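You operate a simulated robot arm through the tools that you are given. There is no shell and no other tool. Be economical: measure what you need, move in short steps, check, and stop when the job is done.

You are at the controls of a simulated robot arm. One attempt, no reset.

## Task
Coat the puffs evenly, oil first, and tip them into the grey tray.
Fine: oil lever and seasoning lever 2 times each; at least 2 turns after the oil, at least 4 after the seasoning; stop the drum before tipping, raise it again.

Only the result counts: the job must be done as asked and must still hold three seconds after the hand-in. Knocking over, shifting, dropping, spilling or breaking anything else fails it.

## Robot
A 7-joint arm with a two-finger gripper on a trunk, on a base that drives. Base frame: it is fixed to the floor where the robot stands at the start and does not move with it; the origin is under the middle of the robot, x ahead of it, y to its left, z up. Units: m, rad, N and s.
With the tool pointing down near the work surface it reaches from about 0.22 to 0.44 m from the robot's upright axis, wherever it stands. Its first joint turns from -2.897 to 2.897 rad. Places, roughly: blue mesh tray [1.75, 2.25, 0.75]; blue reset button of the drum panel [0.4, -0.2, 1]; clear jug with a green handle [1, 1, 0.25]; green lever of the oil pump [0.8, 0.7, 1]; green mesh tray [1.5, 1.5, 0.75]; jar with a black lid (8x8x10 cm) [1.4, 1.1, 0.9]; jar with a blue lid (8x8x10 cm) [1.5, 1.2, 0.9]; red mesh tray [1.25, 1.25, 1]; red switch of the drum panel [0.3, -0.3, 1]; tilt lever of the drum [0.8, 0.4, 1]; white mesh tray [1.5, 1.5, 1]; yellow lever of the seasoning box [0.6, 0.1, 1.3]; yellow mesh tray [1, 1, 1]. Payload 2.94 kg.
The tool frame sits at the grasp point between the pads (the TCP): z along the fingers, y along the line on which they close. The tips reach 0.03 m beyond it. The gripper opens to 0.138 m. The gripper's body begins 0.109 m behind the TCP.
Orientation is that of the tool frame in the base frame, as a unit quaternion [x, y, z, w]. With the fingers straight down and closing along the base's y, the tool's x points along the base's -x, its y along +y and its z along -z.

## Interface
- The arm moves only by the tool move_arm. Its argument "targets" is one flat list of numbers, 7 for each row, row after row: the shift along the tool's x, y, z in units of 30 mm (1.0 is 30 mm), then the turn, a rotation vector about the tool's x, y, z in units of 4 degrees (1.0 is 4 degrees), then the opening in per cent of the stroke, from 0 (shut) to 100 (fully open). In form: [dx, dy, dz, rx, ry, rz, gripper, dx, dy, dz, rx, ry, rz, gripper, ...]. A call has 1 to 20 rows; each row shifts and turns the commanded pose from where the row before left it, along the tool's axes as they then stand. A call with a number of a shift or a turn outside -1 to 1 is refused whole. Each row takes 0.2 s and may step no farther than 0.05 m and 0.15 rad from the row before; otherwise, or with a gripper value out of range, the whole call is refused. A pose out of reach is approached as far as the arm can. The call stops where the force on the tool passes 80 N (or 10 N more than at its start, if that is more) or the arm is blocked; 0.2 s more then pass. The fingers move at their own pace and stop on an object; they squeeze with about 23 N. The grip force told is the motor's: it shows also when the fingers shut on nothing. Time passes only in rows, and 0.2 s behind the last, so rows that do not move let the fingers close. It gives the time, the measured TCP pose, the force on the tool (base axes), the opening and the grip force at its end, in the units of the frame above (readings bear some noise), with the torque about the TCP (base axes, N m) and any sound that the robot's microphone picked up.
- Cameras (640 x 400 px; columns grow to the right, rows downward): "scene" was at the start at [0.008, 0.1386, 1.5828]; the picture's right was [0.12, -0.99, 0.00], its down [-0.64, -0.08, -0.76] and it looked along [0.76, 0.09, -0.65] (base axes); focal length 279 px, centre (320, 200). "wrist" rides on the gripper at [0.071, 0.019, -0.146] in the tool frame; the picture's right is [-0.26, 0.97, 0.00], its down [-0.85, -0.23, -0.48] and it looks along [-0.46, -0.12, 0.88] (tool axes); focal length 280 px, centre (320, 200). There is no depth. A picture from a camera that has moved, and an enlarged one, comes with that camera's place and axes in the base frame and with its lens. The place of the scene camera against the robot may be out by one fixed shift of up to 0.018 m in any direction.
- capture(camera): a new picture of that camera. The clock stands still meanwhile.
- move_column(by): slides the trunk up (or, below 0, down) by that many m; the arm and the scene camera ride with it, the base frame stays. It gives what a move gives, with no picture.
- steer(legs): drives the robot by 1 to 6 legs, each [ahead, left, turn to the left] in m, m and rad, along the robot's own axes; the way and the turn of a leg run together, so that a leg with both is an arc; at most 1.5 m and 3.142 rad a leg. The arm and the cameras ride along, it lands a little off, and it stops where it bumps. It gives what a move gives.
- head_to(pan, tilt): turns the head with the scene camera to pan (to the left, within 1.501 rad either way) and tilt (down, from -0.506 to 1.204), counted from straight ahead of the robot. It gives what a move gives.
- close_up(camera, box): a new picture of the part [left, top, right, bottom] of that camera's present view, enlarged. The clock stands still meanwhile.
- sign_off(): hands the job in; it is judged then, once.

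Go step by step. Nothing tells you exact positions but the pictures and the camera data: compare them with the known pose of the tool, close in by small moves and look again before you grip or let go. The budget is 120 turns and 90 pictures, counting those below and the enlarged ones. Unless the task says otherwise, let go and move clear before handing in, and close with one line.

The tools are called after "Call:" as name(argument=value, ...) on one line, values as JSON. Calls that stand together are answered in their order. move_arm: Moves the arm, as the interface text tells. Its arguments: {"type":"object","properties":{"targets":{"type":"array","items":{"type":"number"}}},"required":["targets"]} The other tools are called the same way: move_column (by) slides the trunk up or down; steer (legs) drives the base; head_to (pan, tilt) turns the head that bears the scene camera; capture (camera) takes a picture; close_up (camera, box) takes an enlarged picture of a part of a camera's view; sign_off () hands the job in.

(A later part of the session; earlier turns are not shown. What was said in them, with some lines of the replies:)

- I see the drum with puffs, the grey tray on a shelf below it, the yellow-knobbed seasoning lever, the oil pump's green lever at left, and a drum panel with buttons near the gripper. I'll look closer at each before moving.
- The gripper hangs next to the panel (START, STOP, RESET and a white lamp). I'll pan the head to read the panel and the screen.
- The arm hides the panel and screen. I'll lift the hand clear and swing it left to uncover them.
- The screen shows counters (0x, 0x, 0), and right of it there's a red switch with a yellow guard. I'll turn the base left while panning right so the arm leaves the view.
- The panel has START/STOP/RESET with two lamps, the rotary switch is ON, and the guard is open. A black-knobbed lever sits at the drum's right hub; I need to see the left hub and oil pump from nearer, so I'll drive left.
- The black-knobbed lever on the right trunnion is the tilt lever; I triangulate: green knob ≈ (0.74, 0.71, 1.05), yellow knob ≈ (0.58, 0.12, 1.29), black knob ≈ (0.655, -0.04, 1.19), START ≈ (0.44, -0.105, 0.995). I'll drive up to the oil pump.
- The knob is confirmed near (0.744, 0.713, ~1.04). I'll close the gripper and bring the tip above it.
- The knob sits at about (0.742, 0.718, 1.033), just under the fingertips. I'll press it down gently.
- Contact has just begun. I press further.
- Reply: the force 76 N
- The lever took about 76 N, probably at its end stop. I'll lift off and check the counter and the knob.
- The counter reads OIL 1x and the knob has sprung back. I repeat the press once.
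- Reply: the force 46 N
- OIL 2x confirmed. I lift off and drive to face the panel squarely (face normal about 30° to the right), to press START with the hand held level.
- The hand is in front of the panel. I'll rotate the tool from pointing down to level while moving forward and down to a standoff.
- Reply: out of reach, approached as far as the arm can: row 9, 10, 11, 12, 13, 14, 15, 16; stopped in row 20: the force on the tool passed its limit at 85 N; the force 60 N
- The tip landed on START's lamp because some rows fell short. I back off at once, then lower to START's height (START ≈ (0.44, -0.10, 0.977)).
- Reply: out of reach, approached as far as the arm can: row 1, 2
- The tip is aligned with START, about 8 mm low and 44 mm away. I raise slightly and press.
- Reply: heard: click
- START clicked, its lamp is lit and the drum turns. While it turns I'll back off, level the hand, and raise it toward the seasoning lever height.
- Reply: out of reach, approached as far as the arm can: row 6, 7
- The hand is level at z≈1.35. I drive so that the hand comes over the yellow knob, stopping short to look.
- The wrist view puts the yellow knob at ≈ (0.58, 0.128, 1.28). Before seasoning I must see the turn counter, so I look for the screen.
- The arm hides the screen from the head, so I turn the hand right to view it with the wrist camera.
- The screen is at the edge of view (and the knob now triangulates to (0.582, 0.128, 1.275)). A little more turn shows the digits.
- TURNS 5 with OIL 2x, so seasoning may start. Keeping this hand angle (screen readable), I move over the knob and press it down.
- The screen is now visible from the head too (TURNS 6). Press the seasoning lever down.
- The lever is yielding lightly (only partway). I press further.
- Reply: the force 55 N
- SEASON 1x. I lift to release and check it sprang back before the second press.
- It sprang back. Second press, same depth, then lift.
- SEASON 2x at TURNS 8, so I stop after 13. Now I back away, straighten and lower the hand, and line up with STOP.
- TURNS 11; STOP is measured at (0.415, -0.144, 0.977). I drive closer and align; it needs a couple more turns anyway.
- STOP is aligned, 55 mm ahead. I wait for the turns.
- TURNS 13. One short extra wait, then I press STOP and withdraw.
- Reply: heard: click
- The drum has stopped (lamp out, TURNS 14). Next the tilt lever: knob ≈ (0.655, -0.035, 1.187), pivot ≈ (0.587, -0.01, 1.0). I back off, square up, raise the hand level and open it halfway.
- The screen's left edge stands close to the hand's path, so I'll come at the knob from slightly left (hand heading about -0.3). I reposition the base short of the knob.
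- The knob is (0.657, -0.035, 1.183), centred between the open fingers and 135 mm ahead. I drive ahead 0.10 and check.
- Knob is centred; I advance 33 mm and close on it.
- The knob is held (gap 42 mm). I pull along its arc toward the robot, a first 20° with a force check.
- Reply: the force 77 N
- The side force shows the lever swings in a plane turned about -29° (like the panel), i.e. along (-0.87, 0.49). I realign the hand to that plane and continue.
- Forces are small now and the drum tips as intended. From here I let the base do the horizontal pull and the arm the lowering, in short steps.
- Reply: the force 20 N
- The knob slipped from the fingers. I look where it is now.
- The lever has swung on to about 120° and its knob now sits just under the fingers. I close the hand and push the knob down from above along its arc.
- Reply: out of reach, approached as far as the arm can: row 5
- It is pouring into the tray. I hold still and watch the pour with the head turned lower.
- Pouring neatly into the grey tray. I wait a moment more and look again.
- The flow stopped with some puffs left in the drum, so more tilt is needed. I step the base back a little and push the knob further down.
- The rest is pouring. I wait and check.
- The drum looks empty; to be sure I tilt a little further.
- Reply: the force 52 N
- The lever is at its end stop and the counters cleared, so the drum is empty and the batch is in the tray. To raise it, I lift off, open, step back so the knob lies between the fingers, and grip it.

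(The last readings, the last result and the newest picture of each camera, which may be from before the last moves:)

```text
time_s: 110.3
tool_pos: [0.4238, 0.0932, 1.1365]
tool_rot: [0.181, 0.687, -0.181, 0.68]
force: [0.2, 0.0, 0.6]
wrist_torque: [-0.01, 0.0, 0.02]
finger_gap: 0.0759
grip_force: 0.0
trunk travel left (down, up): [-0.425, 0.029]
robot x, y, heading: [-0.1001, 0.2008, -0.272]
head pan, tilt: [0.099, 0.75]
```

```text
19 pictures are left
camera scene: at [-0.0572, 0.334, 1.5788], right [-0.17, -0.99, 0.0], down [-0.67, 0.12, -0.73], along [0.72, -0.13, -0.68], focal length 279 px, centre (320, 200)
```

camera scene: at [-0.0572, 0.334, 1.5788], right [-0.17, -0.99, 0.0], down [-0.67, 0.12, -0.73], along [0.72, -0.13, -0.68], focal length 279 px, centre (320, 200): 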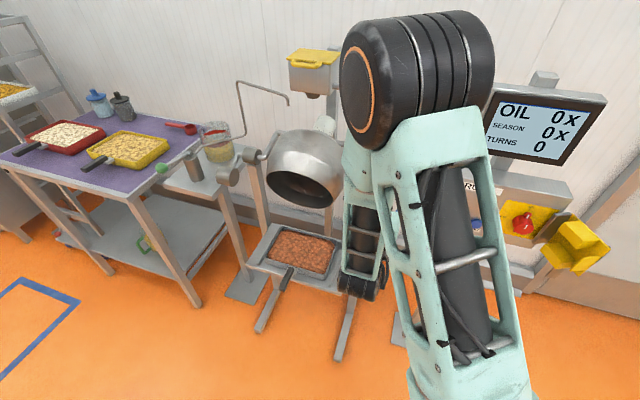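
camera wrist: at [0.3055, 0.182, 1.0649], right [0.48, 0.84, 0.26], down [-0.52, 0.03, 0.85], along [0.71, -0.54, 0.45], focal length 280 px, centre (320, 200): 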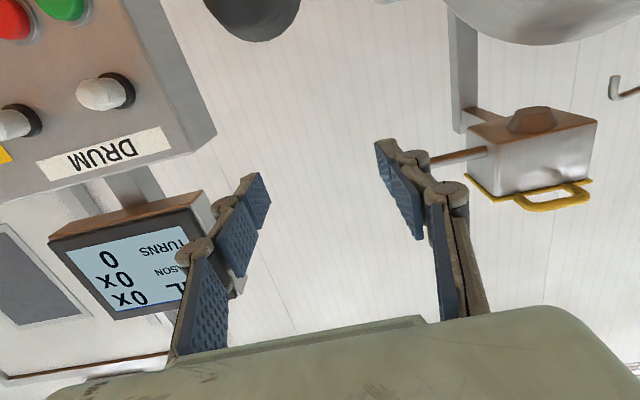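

The knob stays down at about (0.422, 0.091, 1.035), right under the open fingers. I lower and grip it.

Call:
move_arm(targets=[0.8, 0, 0, 0, 0, 0, 55, 1, 0, 0, 0, 0, 0, 55, 1, 0, 0, 0, 0, 0, 55, 0.55, 0, 0, 0, 0, 0, 55])

Call:
capture(camera="wrist")

```text
time_s: 111.3
tool_pos: [0.4229, 0.0912, 1.0325]
tool_rot: [0.179, 0.689, -0.181, 0.679]
force: [0.3, -0.2, -0.2]
wrist_torque: [0.01, -0.01, -0.04]
finger_gap: 0.0757
grip_force: 0.0
trunk travel left (down, up): [-0.425, 0.029]
robot x, y, heading: [-0.101, 0.2046, -0.277]
head pan, tilt: [0.099, 0.75]
```

```text
18 pictures are left
camera wrist: at [0.3046, 0.1795, 0.9618], right [0.48, 0.84, 0.26], down [-0.52, 0.03, 0.85], along [0.71, -0.54, 0.45], focal length 280 px, centre (320, 200)
```

wrist: 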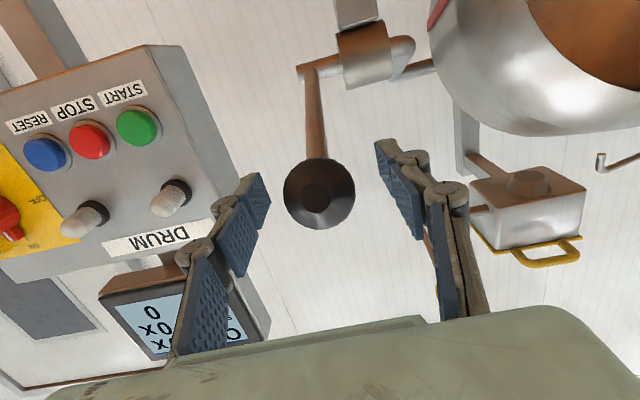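

The knob is centred, ~20 mm ahead of the grasp point. I advance and close.

Call:
move_arm(targets=[0, 0, 0.6, 0, 0, 0, 55, 0, 0, 0, 0, 0, 0, 15, 0, 0, 0, 0, 0, 0, 10, 0, 0, 0, 0, 0, 0, 10, 0, 0, 0, 0, 0, 0, 10])

Call:
capture(camera="wrist")

```text
time_s: 112.5
tool_pos: [0.4381, 0.082, 1.0334]
tool_rot: [0.179, 0.688, -0.18, 0.68]
force: [0.2, -1.1, 0.8]
wrist_torque: [0.01, -0.12, 0.35]
finger_gap: 0.0397
grip_force: 44.7
trunk travel left (down, up): [-0.425, 0.029]
robot x, y, heading: [-0.1012, 0.2021, -0.274]
head pan, tilt: [0.099, 0.75]
```

```text
17 pictures are left
camera wrist: at [0.3193, 0.1709, 0.9618], right [0.48, 0.84, 0.26], down [-0.52, 0.03, 0.85], along [0.71, -0.54, 0.45], focal length 280 px, centre (320, 200)
```

wrist: 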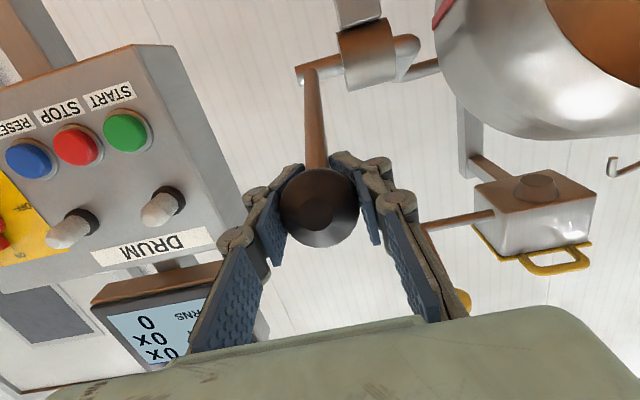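

Gripped. Refitting the arc (pivot about 74 mm behind the start point, height 1.025, radius 0.174), I raise the lever along it, first 32°.

Call:
move_arm(targets=[-0.404, 0, 0.035, 0, 0, 0, 10, -0.401, 0, 0.064, 0, 0, 0, 10, -0.396, 0, 0.091, 0, 0, 0, 10, -0.388, 0, 0.119, 0, 0, 0, 10, -0.379, 0, 0.145, 0, 0, 0, 10, -0.368, 0, 0.172, 0, 0, 0, 10, -0.355, 0, 0.197, 0, 0, 0, 10, -0.34, 0, 0.221, 0, 0, 0, 10])

Call:
capture(camera="wrist")

```text
time_s: 114.3
tool_pos: [0.4701, 0.0638, 1.12]
tool_rot: [0.182, 0.691, -0.181, 0.676]
force: [19.0, -22.9, -25.5]
wrist_torque: [-0.22, -0.26, 0.25]
finger_gap: 0.0398
grip_force: 45.1
trunk travel left (down, up): [-0.425, 0.029]
robot x, y, heading: [-0.0966, 0.2036, -0.269]
head pan, tilt: [0.099, 0.75]
```

```text
16 pictures are left
camera wrist: at [0.3512, 0.1538, 1.0507], right [0.48, 0.84, 0.26], down [-0.51, 0.03, 0.86], along [0.71, -0.55, 0.44], focal length 280 px, centre (320, 200)
```

wrist: 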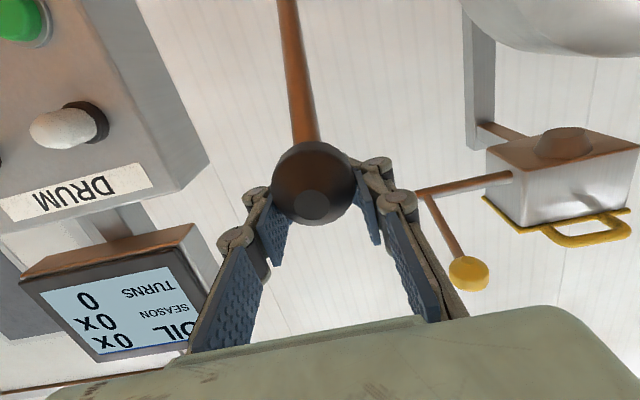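

Working. I continue, with a small forward correction to relax the force.

Call:
move_arm(targets=[-0.2, 0, 0.6, 0, 0, 0, 10, -0.306, 0, 0.3, 0, 0, 0, 10, -0.287, 0, 0.33, 0, 0, 0, 10, -0.266, 0, 0.34, 0, 0, 0, 10, -0.244, 0, 0.36, 0, 0, 0, 10, -0.221, 0, 0.37, 0, 0, 0, 10])

Call:
capture(camera="wrist")

```text
time_s: 115.7
tool_pos: [0.5281, 0.0361, 1.1711]
tool_rot: [0.18, 0.689, -0.181, 0.679]
force: [-0.2, 0.3, -0.4]
wrist_torque: [-0.04, -0.01, -0.01]
finger_gap: 0.0136
grip_force: 0.1
trunk travel left (down, up): [-0.425, 0.029]
robot x, y, heading: [-0.0982, 0.1989, -0.273]
head pan, tilt: [0.099, 0.75]
```

```text
15 pictures are left
camera wrist: at [0.41, 0.1251, 1.0997], right [0.48, 0.84, 0.26], down [-0.52, 0.03, 0.86], along [0.71, -0.54, 0.45], focal length 280 px, centre (320, 200)
```

wrist: 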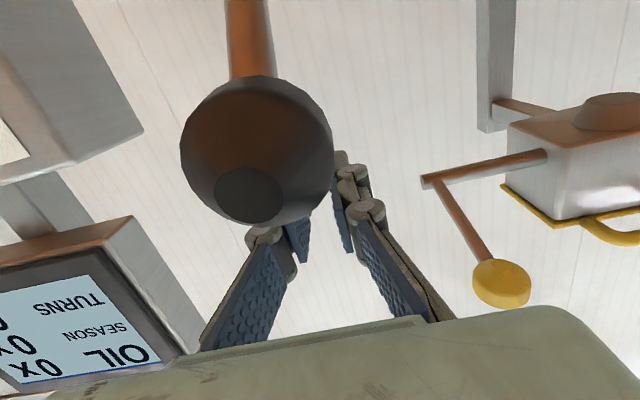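

The knob slipped out below the fingers but the lever holds at about 150°. I'll back away, lower below the knob, and support it from beneath with the rod between the fingers.

Call:
steer(legs=[[-0.146, 0.035, 0]])

Call:
move_arm(targets=[0.8, 0, 0, 0, 0, 0, 19, 1, 0, 0, 0, 0, 0, 19, 1, 0, 0, 0, 0, 0, 19, 0.45, 0, 0, 0, 0, 0, 19])

Call:
capture(camera="wrist")

```text
time_s: 117.1
tool_pos: [0.3937, 0.1075, 1.1712]
tool_rot: [0.181, 0.687, -0.182, 0.68]
force: [0.1, -0.6, 0.0]
wrist_torque: [0.04, 0.04, -0.02]
finger_gap: 0.014
grip_force: 0.1
trunk travel left (down, up): [-0.425, 0.029]
robot x, y, heading: [-0.2335, 0.2767, -0.272]
head pan, tilt: [0.099, 0.75]
```

```text
time_s: 118.1
tool_pos: [0.3929, 0.1077, 1.0733]
tool_rot: [0.18, 0.688, -0.181, 0.68]
force: [0.3, 0.3, -1.0]
wrist_torque: [-0.03, 0.03, -0.01]
finger_gap: 0.0264
grip_force: 0.1
trunk travel left (down, up): [-0.425, 0.029]
robot x, y, heading: [-0.234, 0.2738, -0.272]
head pan, tilt: [0.099, 0.75]
```

```text
14 pictures are left
camera wrist: at [0.2748, 0.1965, 1.0019], right [0.48, 0.84, 0.26], down [-0.52, 0.03, 0.86], along [0.71, -0.54, 0.45], focal length 280 px, centre (320, 200)
```

wrist: 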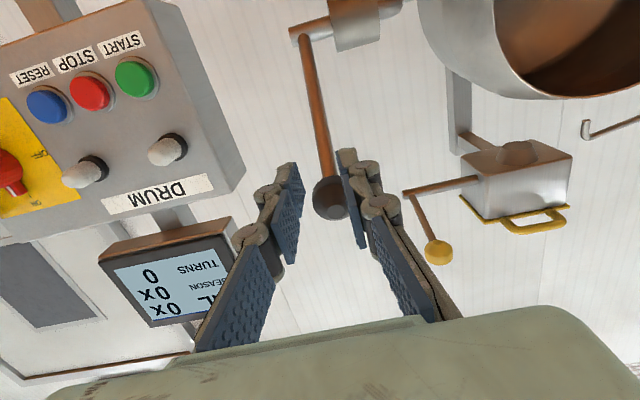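

I take a close-up to tell where the knob really is now.

Call:
close_up(camera="wrist", box=[240, 0, 440, 260])

Call:
head_to(pan=0.0, tilt=0.5)

Call:
capture(camera="scene")

```text
1.54 times, centred on (340, 130) of wrist
camera zoom: at [0.2748, 0.1965, 1.0019], right [0.48, 0.84, 0.26], down [-0.52, 0.03, 0.86], along [0.71, -0.54, 0.45], focal length 431 px, centre (289, 308)
```

zoom: 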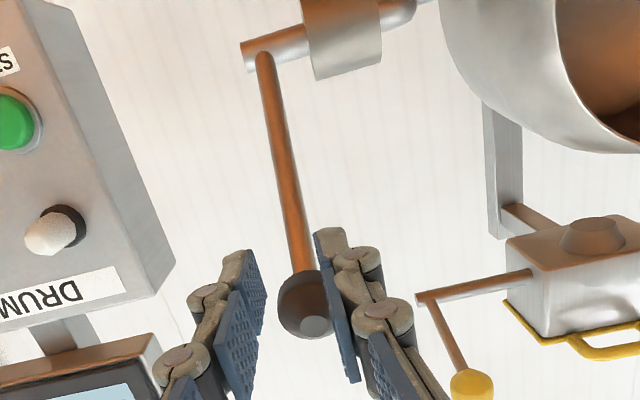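

```text
time_s: 118.8
tool_pos: [0.3923, 0.1082, 1.0731]
tool_rot: [0.18, 0.688, -0.181, 0.68]
force: [0.1, 0.1, 0.5]
wrist_torque: [0.03, 0.03, -0.02]
finger_gap: 0.0261
grip_force: 0.1
trunk travel left (down, up): [-0.425, 0.029]
robot x, y, heading: [-0.2346, 0.2753, -0.271]
head pan, tilt: [0.0, 0.499]
```

```text
12 pictures are left
camera scene: at [-0.1839, 0.3962, 1.6007], right [-0.27, -0.96, 0.0], down [-0.46, 0.13, -0.88], along [0.85, -0.24, -0.48], focal length 279 px, centre (320, 200)
```

scene: 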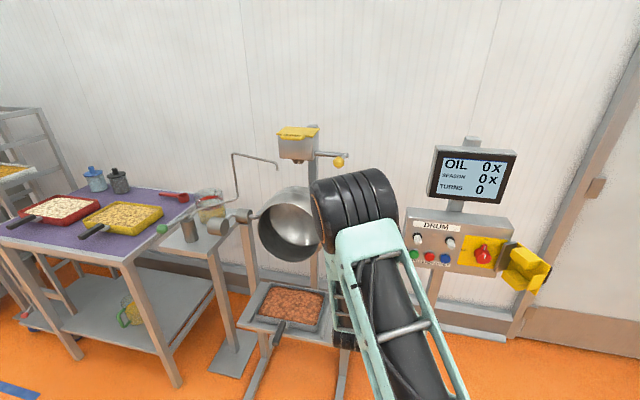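

The knob is confirmed at ≈ (0.464, 0.066, 1.12), on the hand's line and 83 mm ahead, 47 mm higher. I retract the arm a bit and drive in beneath it.

Call:
move_arm(targets=[0, 0, -0.85, 0, 0, 0, 19, 0, 0, -0.85, 0, 0, 0, 19])

Call:
steer(legs=[[0.13, -0.031, 0]])

Call:
capture(camera="wrist")

```text
time_s: 119.5
tool_pos: [0.3506, 0.1319, 1.0729]
tool_rot: [0.18, 0.687, -0.181, 0.68]
force: [0.3, 0.6, -0.2]
wrist_torque: [0.0, -0.03, 0.0]
finger_gap: 0.0262
grip_force: 0.0
trunk travel left (down, up): [-0.425, 0.029]
robot x, y, heading: [-0.2331, 0.2735, -0.271]
head pan, tilt: [0.0, 0.499]
```

```text
time_s: 120.8
tool_pos: [0.4648, 0.0673, 1.0729]
tool_rot: [0.18, 0.689, -0.181, 0.679]
force: [-0.1, -0.2, 0.0]
wrist_torque: [-0.01, -0.01, -0.01]
finger_gap: 0.0264
grip_force: 0.2
trunk travel left (down, up): [-0.425, 0.029]
robot x, y, heading: [-0.1172, 0.2124, -0.269]
head pan, tilt: [0.0, 0.499]
```

```text
11 pictures are left
camera wrist: at [0.3467, 0.1573, 1.002], right [0.48, 0.84, 0.26], down [-0.52, 0.03, 0.86], along [0.71, -0.54, 0.45], focal length 280 px, centre (320, 200)
```

wrist: 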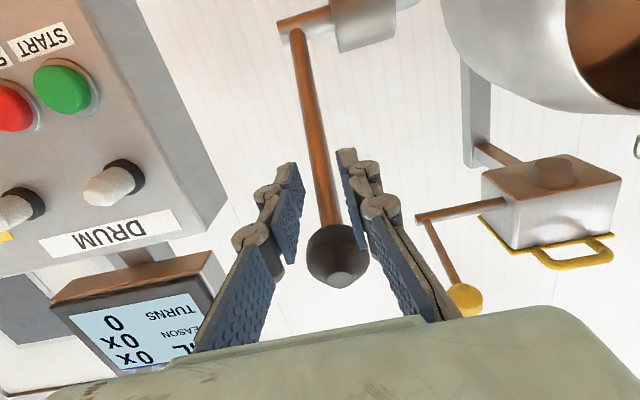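

The rod is between the fingers with the knob just above them. I squeeze the rod lightly, lift to contact, then follow the arc up.

Call:
move_arm(targets=[-0.2, 0, 0, 0, 0, 0, 6, -0.3, 0, 0, 0, 0, 0, 6, -0.324, 0, 0.244, 0, 0, 0, 6, -0.306, 0, 0.266, 0, 0, 0, 6, -0.287, 0, 0.287, 0, 0, 0, 6, -0.266, 0, 0.306, 0, 0, 0, 6, -0.244, 0, 0.324, 0, 0, 0, 6])

Call:
capture(camera="wrist")

```text
time_s: 122.3
tool_pos: [0.5044, 0.0465, 1.1307]
tool_rot: [0.179, 0.688, -0.181, 0.68]
force: [-0.4, -0.1, -0.8]
wrist_torque: [0.03, -0.01, -0.05]
finger_gap: 0.0083
grip_force: 0.2
trunk travel left (down, up): [-0.425, 0.029]
robot x, y, heading: [-0.119, 0.2114, -0.266]
head pan, tilt: [0.0, 0.499]
```

```text
10 pictures are left
camera wrist: at [0.3855, 0.1358, 1.0592], right [0.48, 0.84, 0.26], down [-0.52, 0.03, 0.85], along [0.71, -0.54, 0.45], focal length 280 px, centre (320, 200)
```

wrist: 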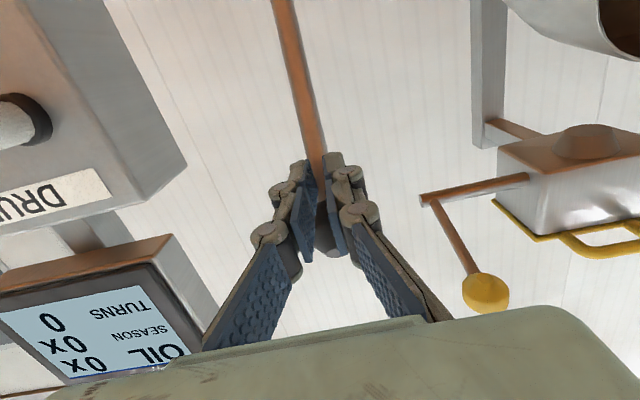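

The knob is riding on the fingers. I continue along the arc upward and forward.

Call:
move_arm(targets=[-0.221, 0, 0.34, 0, 0, 0, 6, -0.197, 0, 0.355, 0, 0, 0, 6, -0.172, 0, 0.368, 0, 0, 0, 6, -0.145, 0, 0.379, 0, 0, 0, 6])

Call:
capture(camera="scene")

Call:
capture(camera="wrist")

```text
time_s: 123.3
tool_pos: [0.5415, 0.0252, 1.1532]
tool_rot: [0.179, 0.688, -0.18, 0.681]
force: [-0.1, 0.8, -0.5]
wrist_torque: [0.0, 0.0, 0.04]
finger_gap: 0.0086
grip_force: 0.1
trunk travel left (down, up): [-0.425, 0.029]
robot x, y, heading: [-0.1195, 0.208, -0.27]
head pan, tilt: [0.0, 0.499]
```

```text
9 pictures are left
camera scene: at [-0.0686, 0.3314, 1.6008], right [-0.27, -0.96, 0.0], down [-0.46, 0.13, -0.88], along [0.85, -0.23, -0.48], focal length 279 px, centre (320, 200)
```

scene: 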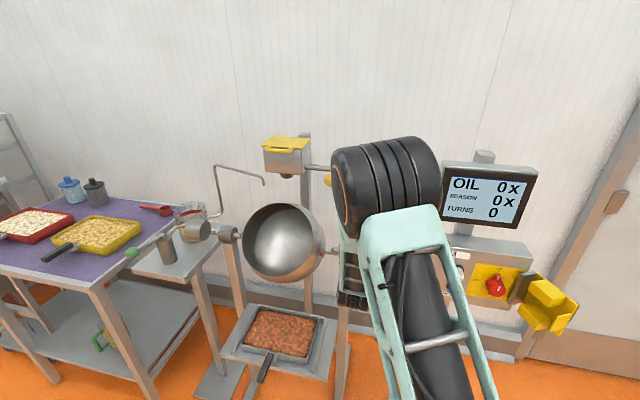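

```text
8 pictures are left
camera wrist: at [0.4228, 0.1148, 1.0817], right [0.48, 0.84, 0.26], down [-0.52, 0.03, 0.85], along [0.71, -0.54, 0.45], focal length 280 px, centre (320, 200)
```

wrist: 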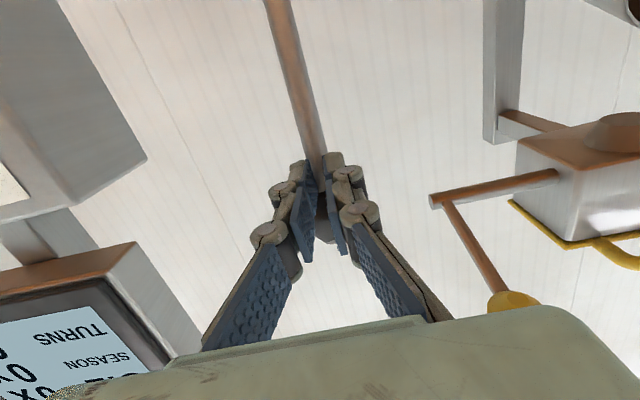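

The drum is rising and visibly empty; the fingertips now push the rod below the knob. I keep pushing forward with the base.

Call:
steer(legs=[[0.063, -0.015, 0]])

Call:
capture(camera="wrist")

```text
time_s: 124.3
tool_pos: [0.5991, -0.0086, 1.1521]
tool_rot: [0.181, 0.688, -0.181, 0.679]
force: [1.3, -0.8, -1.1]
wrist_torque: [0.02, -0.03, -0.04]
finger_gap: 0.0083
grip_force: 0.0
trunk travel left (down, up): [-0.425, 0.029]
robot x, y, heading: [-0.0631, 0.1807, -0.275]
head pan, tilt: [0.0, 0.499]
```

```text
7 pictures are left
camera wrist: at [0.4806, 0.0808, 1.0808], right [0.48, 0.84, 0.26], down [-0.52, 0.03, 0.86], along [0.71, -0.54, 0.45], focal length 280 px, centre (320, 200)
```

wrist: 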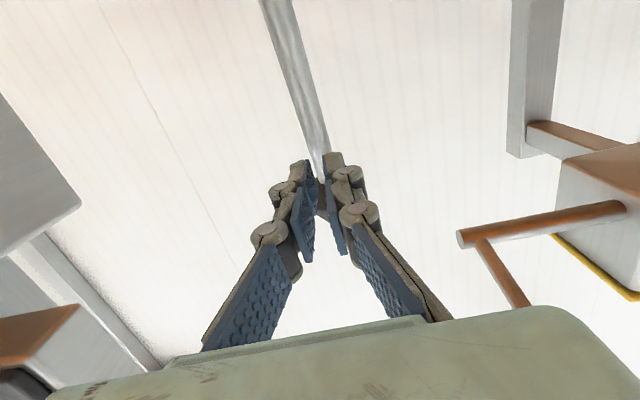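

Nearly upright at its starting lean; I push the last centimetres with the arm until it meets its stop.

Call:
move_arm(targets=[0, 0, 0.25, 0, 0, 0, 6, 0, 0, 0.25, 0, 0, 0, 6, 0, 0, 0.25, 0, 0, 0, 6])

```text
time_s: 125.2
tool_pos: [0.6107, -0.0117, 1.1534]
tool_rot: [0.179, 0.689, -0.18, 0.679]
force: [-53.5, 32.0, 1.7]
wrist_torque: [0.55, 0.1, 0.0]
finger_gap: 0.0083
grip_force: 20.3
trunk travel left (down, up): [-0.425, 0.029]
robot x, y, heading: [-0.0626, 0.1777, -0.271]
head pan, tilt: [0.0, 0.499]
```

It met the stop (62 N) right where expected. I withdraw and check the whole scene.

Call:
move_arm(targets=[0, 0, -0.6, 0, 0, 0, 6, 0, 0, -0.6, 0, 0, 0, 6])

Call:
steer(legs=[[-0.2, 0.05, 0]])

Call:
capture(camera="scene")

Call:
capture(camera="wrist")

```text
time_s: 125.8
tool_pos: [0.5886, -0.0042, 1.1521]
tool_rot: [0.182, 0.687, -0.183, 0.68]
force: [-0.4, 1.6, 0.0]
wrist_torque: [-0.03, -0.02, -0.01]
finger_gap: 0.0081
grip_force: 0.1
trunk travel left (down, up): [-0.425, 0.029]
robot x, y, heading: [-0.0591, 0.18, -0.272]
head pan, tilt: [0.0, 0.499]
```

```text
time_s: 127.4
tool_pos: [0.4043, 0.1025, 1.1523]
tool_rot: [0.18, 0.688, -0.181, 0.679]
force: [-0.4, -0.2, 0.1]
wrist_torque: [0.01, 0.03, 0.03]
finger_gap: 0.0086
grip_force: 0.0
trunk travel left (down, up): [-0.425, 0.029]
robot x, y, heading: [-0.2449, 0.2797, -0.275]
head pan, tilt: [0.0, 0.499]
```

```text
6 pictures are left
camera scene: at [-0.1936, 0.4035, 1.6007], right [-0.27, -0.96, 0.0], down [-0.46, 0.13, -0.88], along [0.85, -0.24, -0.48], focal length 279 px, centre (320, 200)
```

scene: 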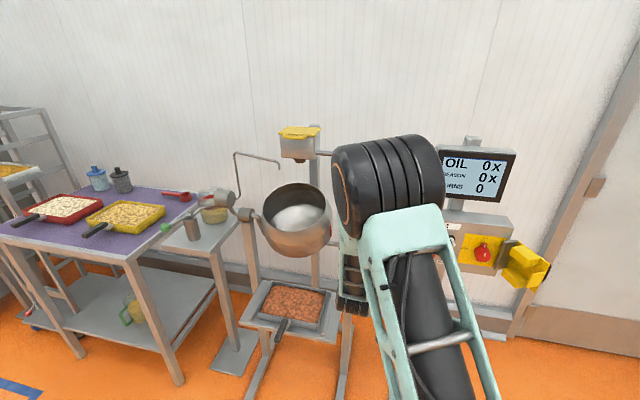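

```text
5 pictures are left
camera wrist: at [0.2868, 0.192, 1.0806], right [0.48, 0.84, 0.26], down [-0.52, 0.03, 0.85], along [0.71, -0.54, 0.45], focal length 280 px, centre (320, 200)
```

wrist: 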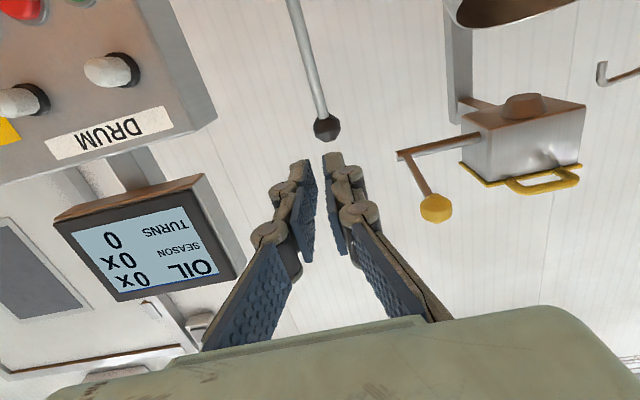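

The drum is back up and empty, the lever holds, and the tray is full. One close-up to check for spills.

Call:
close_up(camera="scene", box=[220, 170, 360, 370])

```text
2.00 times, centred on (290, 270) of scene
camera zoom: at [-0.1936, 0.4035, 1.6007], right [-0.27, -0.96, 0.0], down [-0.46, 0.13, -0.88], along [0.85, -0.24, -0.48], focal length 559 px, centre (380, 60)
```

zoom: 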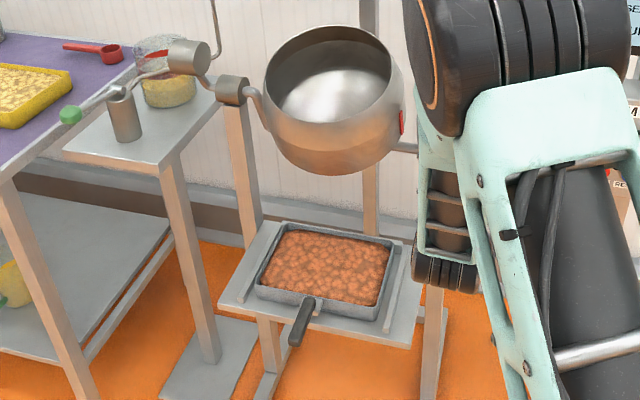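

Everything is as asked: coated puffs in the grey tray, no spill in view, drum stopped and raised, hand clear. I hand in.

Call:
sign_off()

```text
The job is handed in.
```

The puffs are coated and in the grey tray. I pulled the oil lever twice and let the drum make at least 5 turns, then pulled the seasoning lever twice and let it make at least 5 more. I stopped the drum before tipping and raised it again afterwards. It is empty, and I could see no spill. While lining up for START, the fingertip pressed hard (about 85 N) against the START lamp; the lamp still lit normally afterwards.
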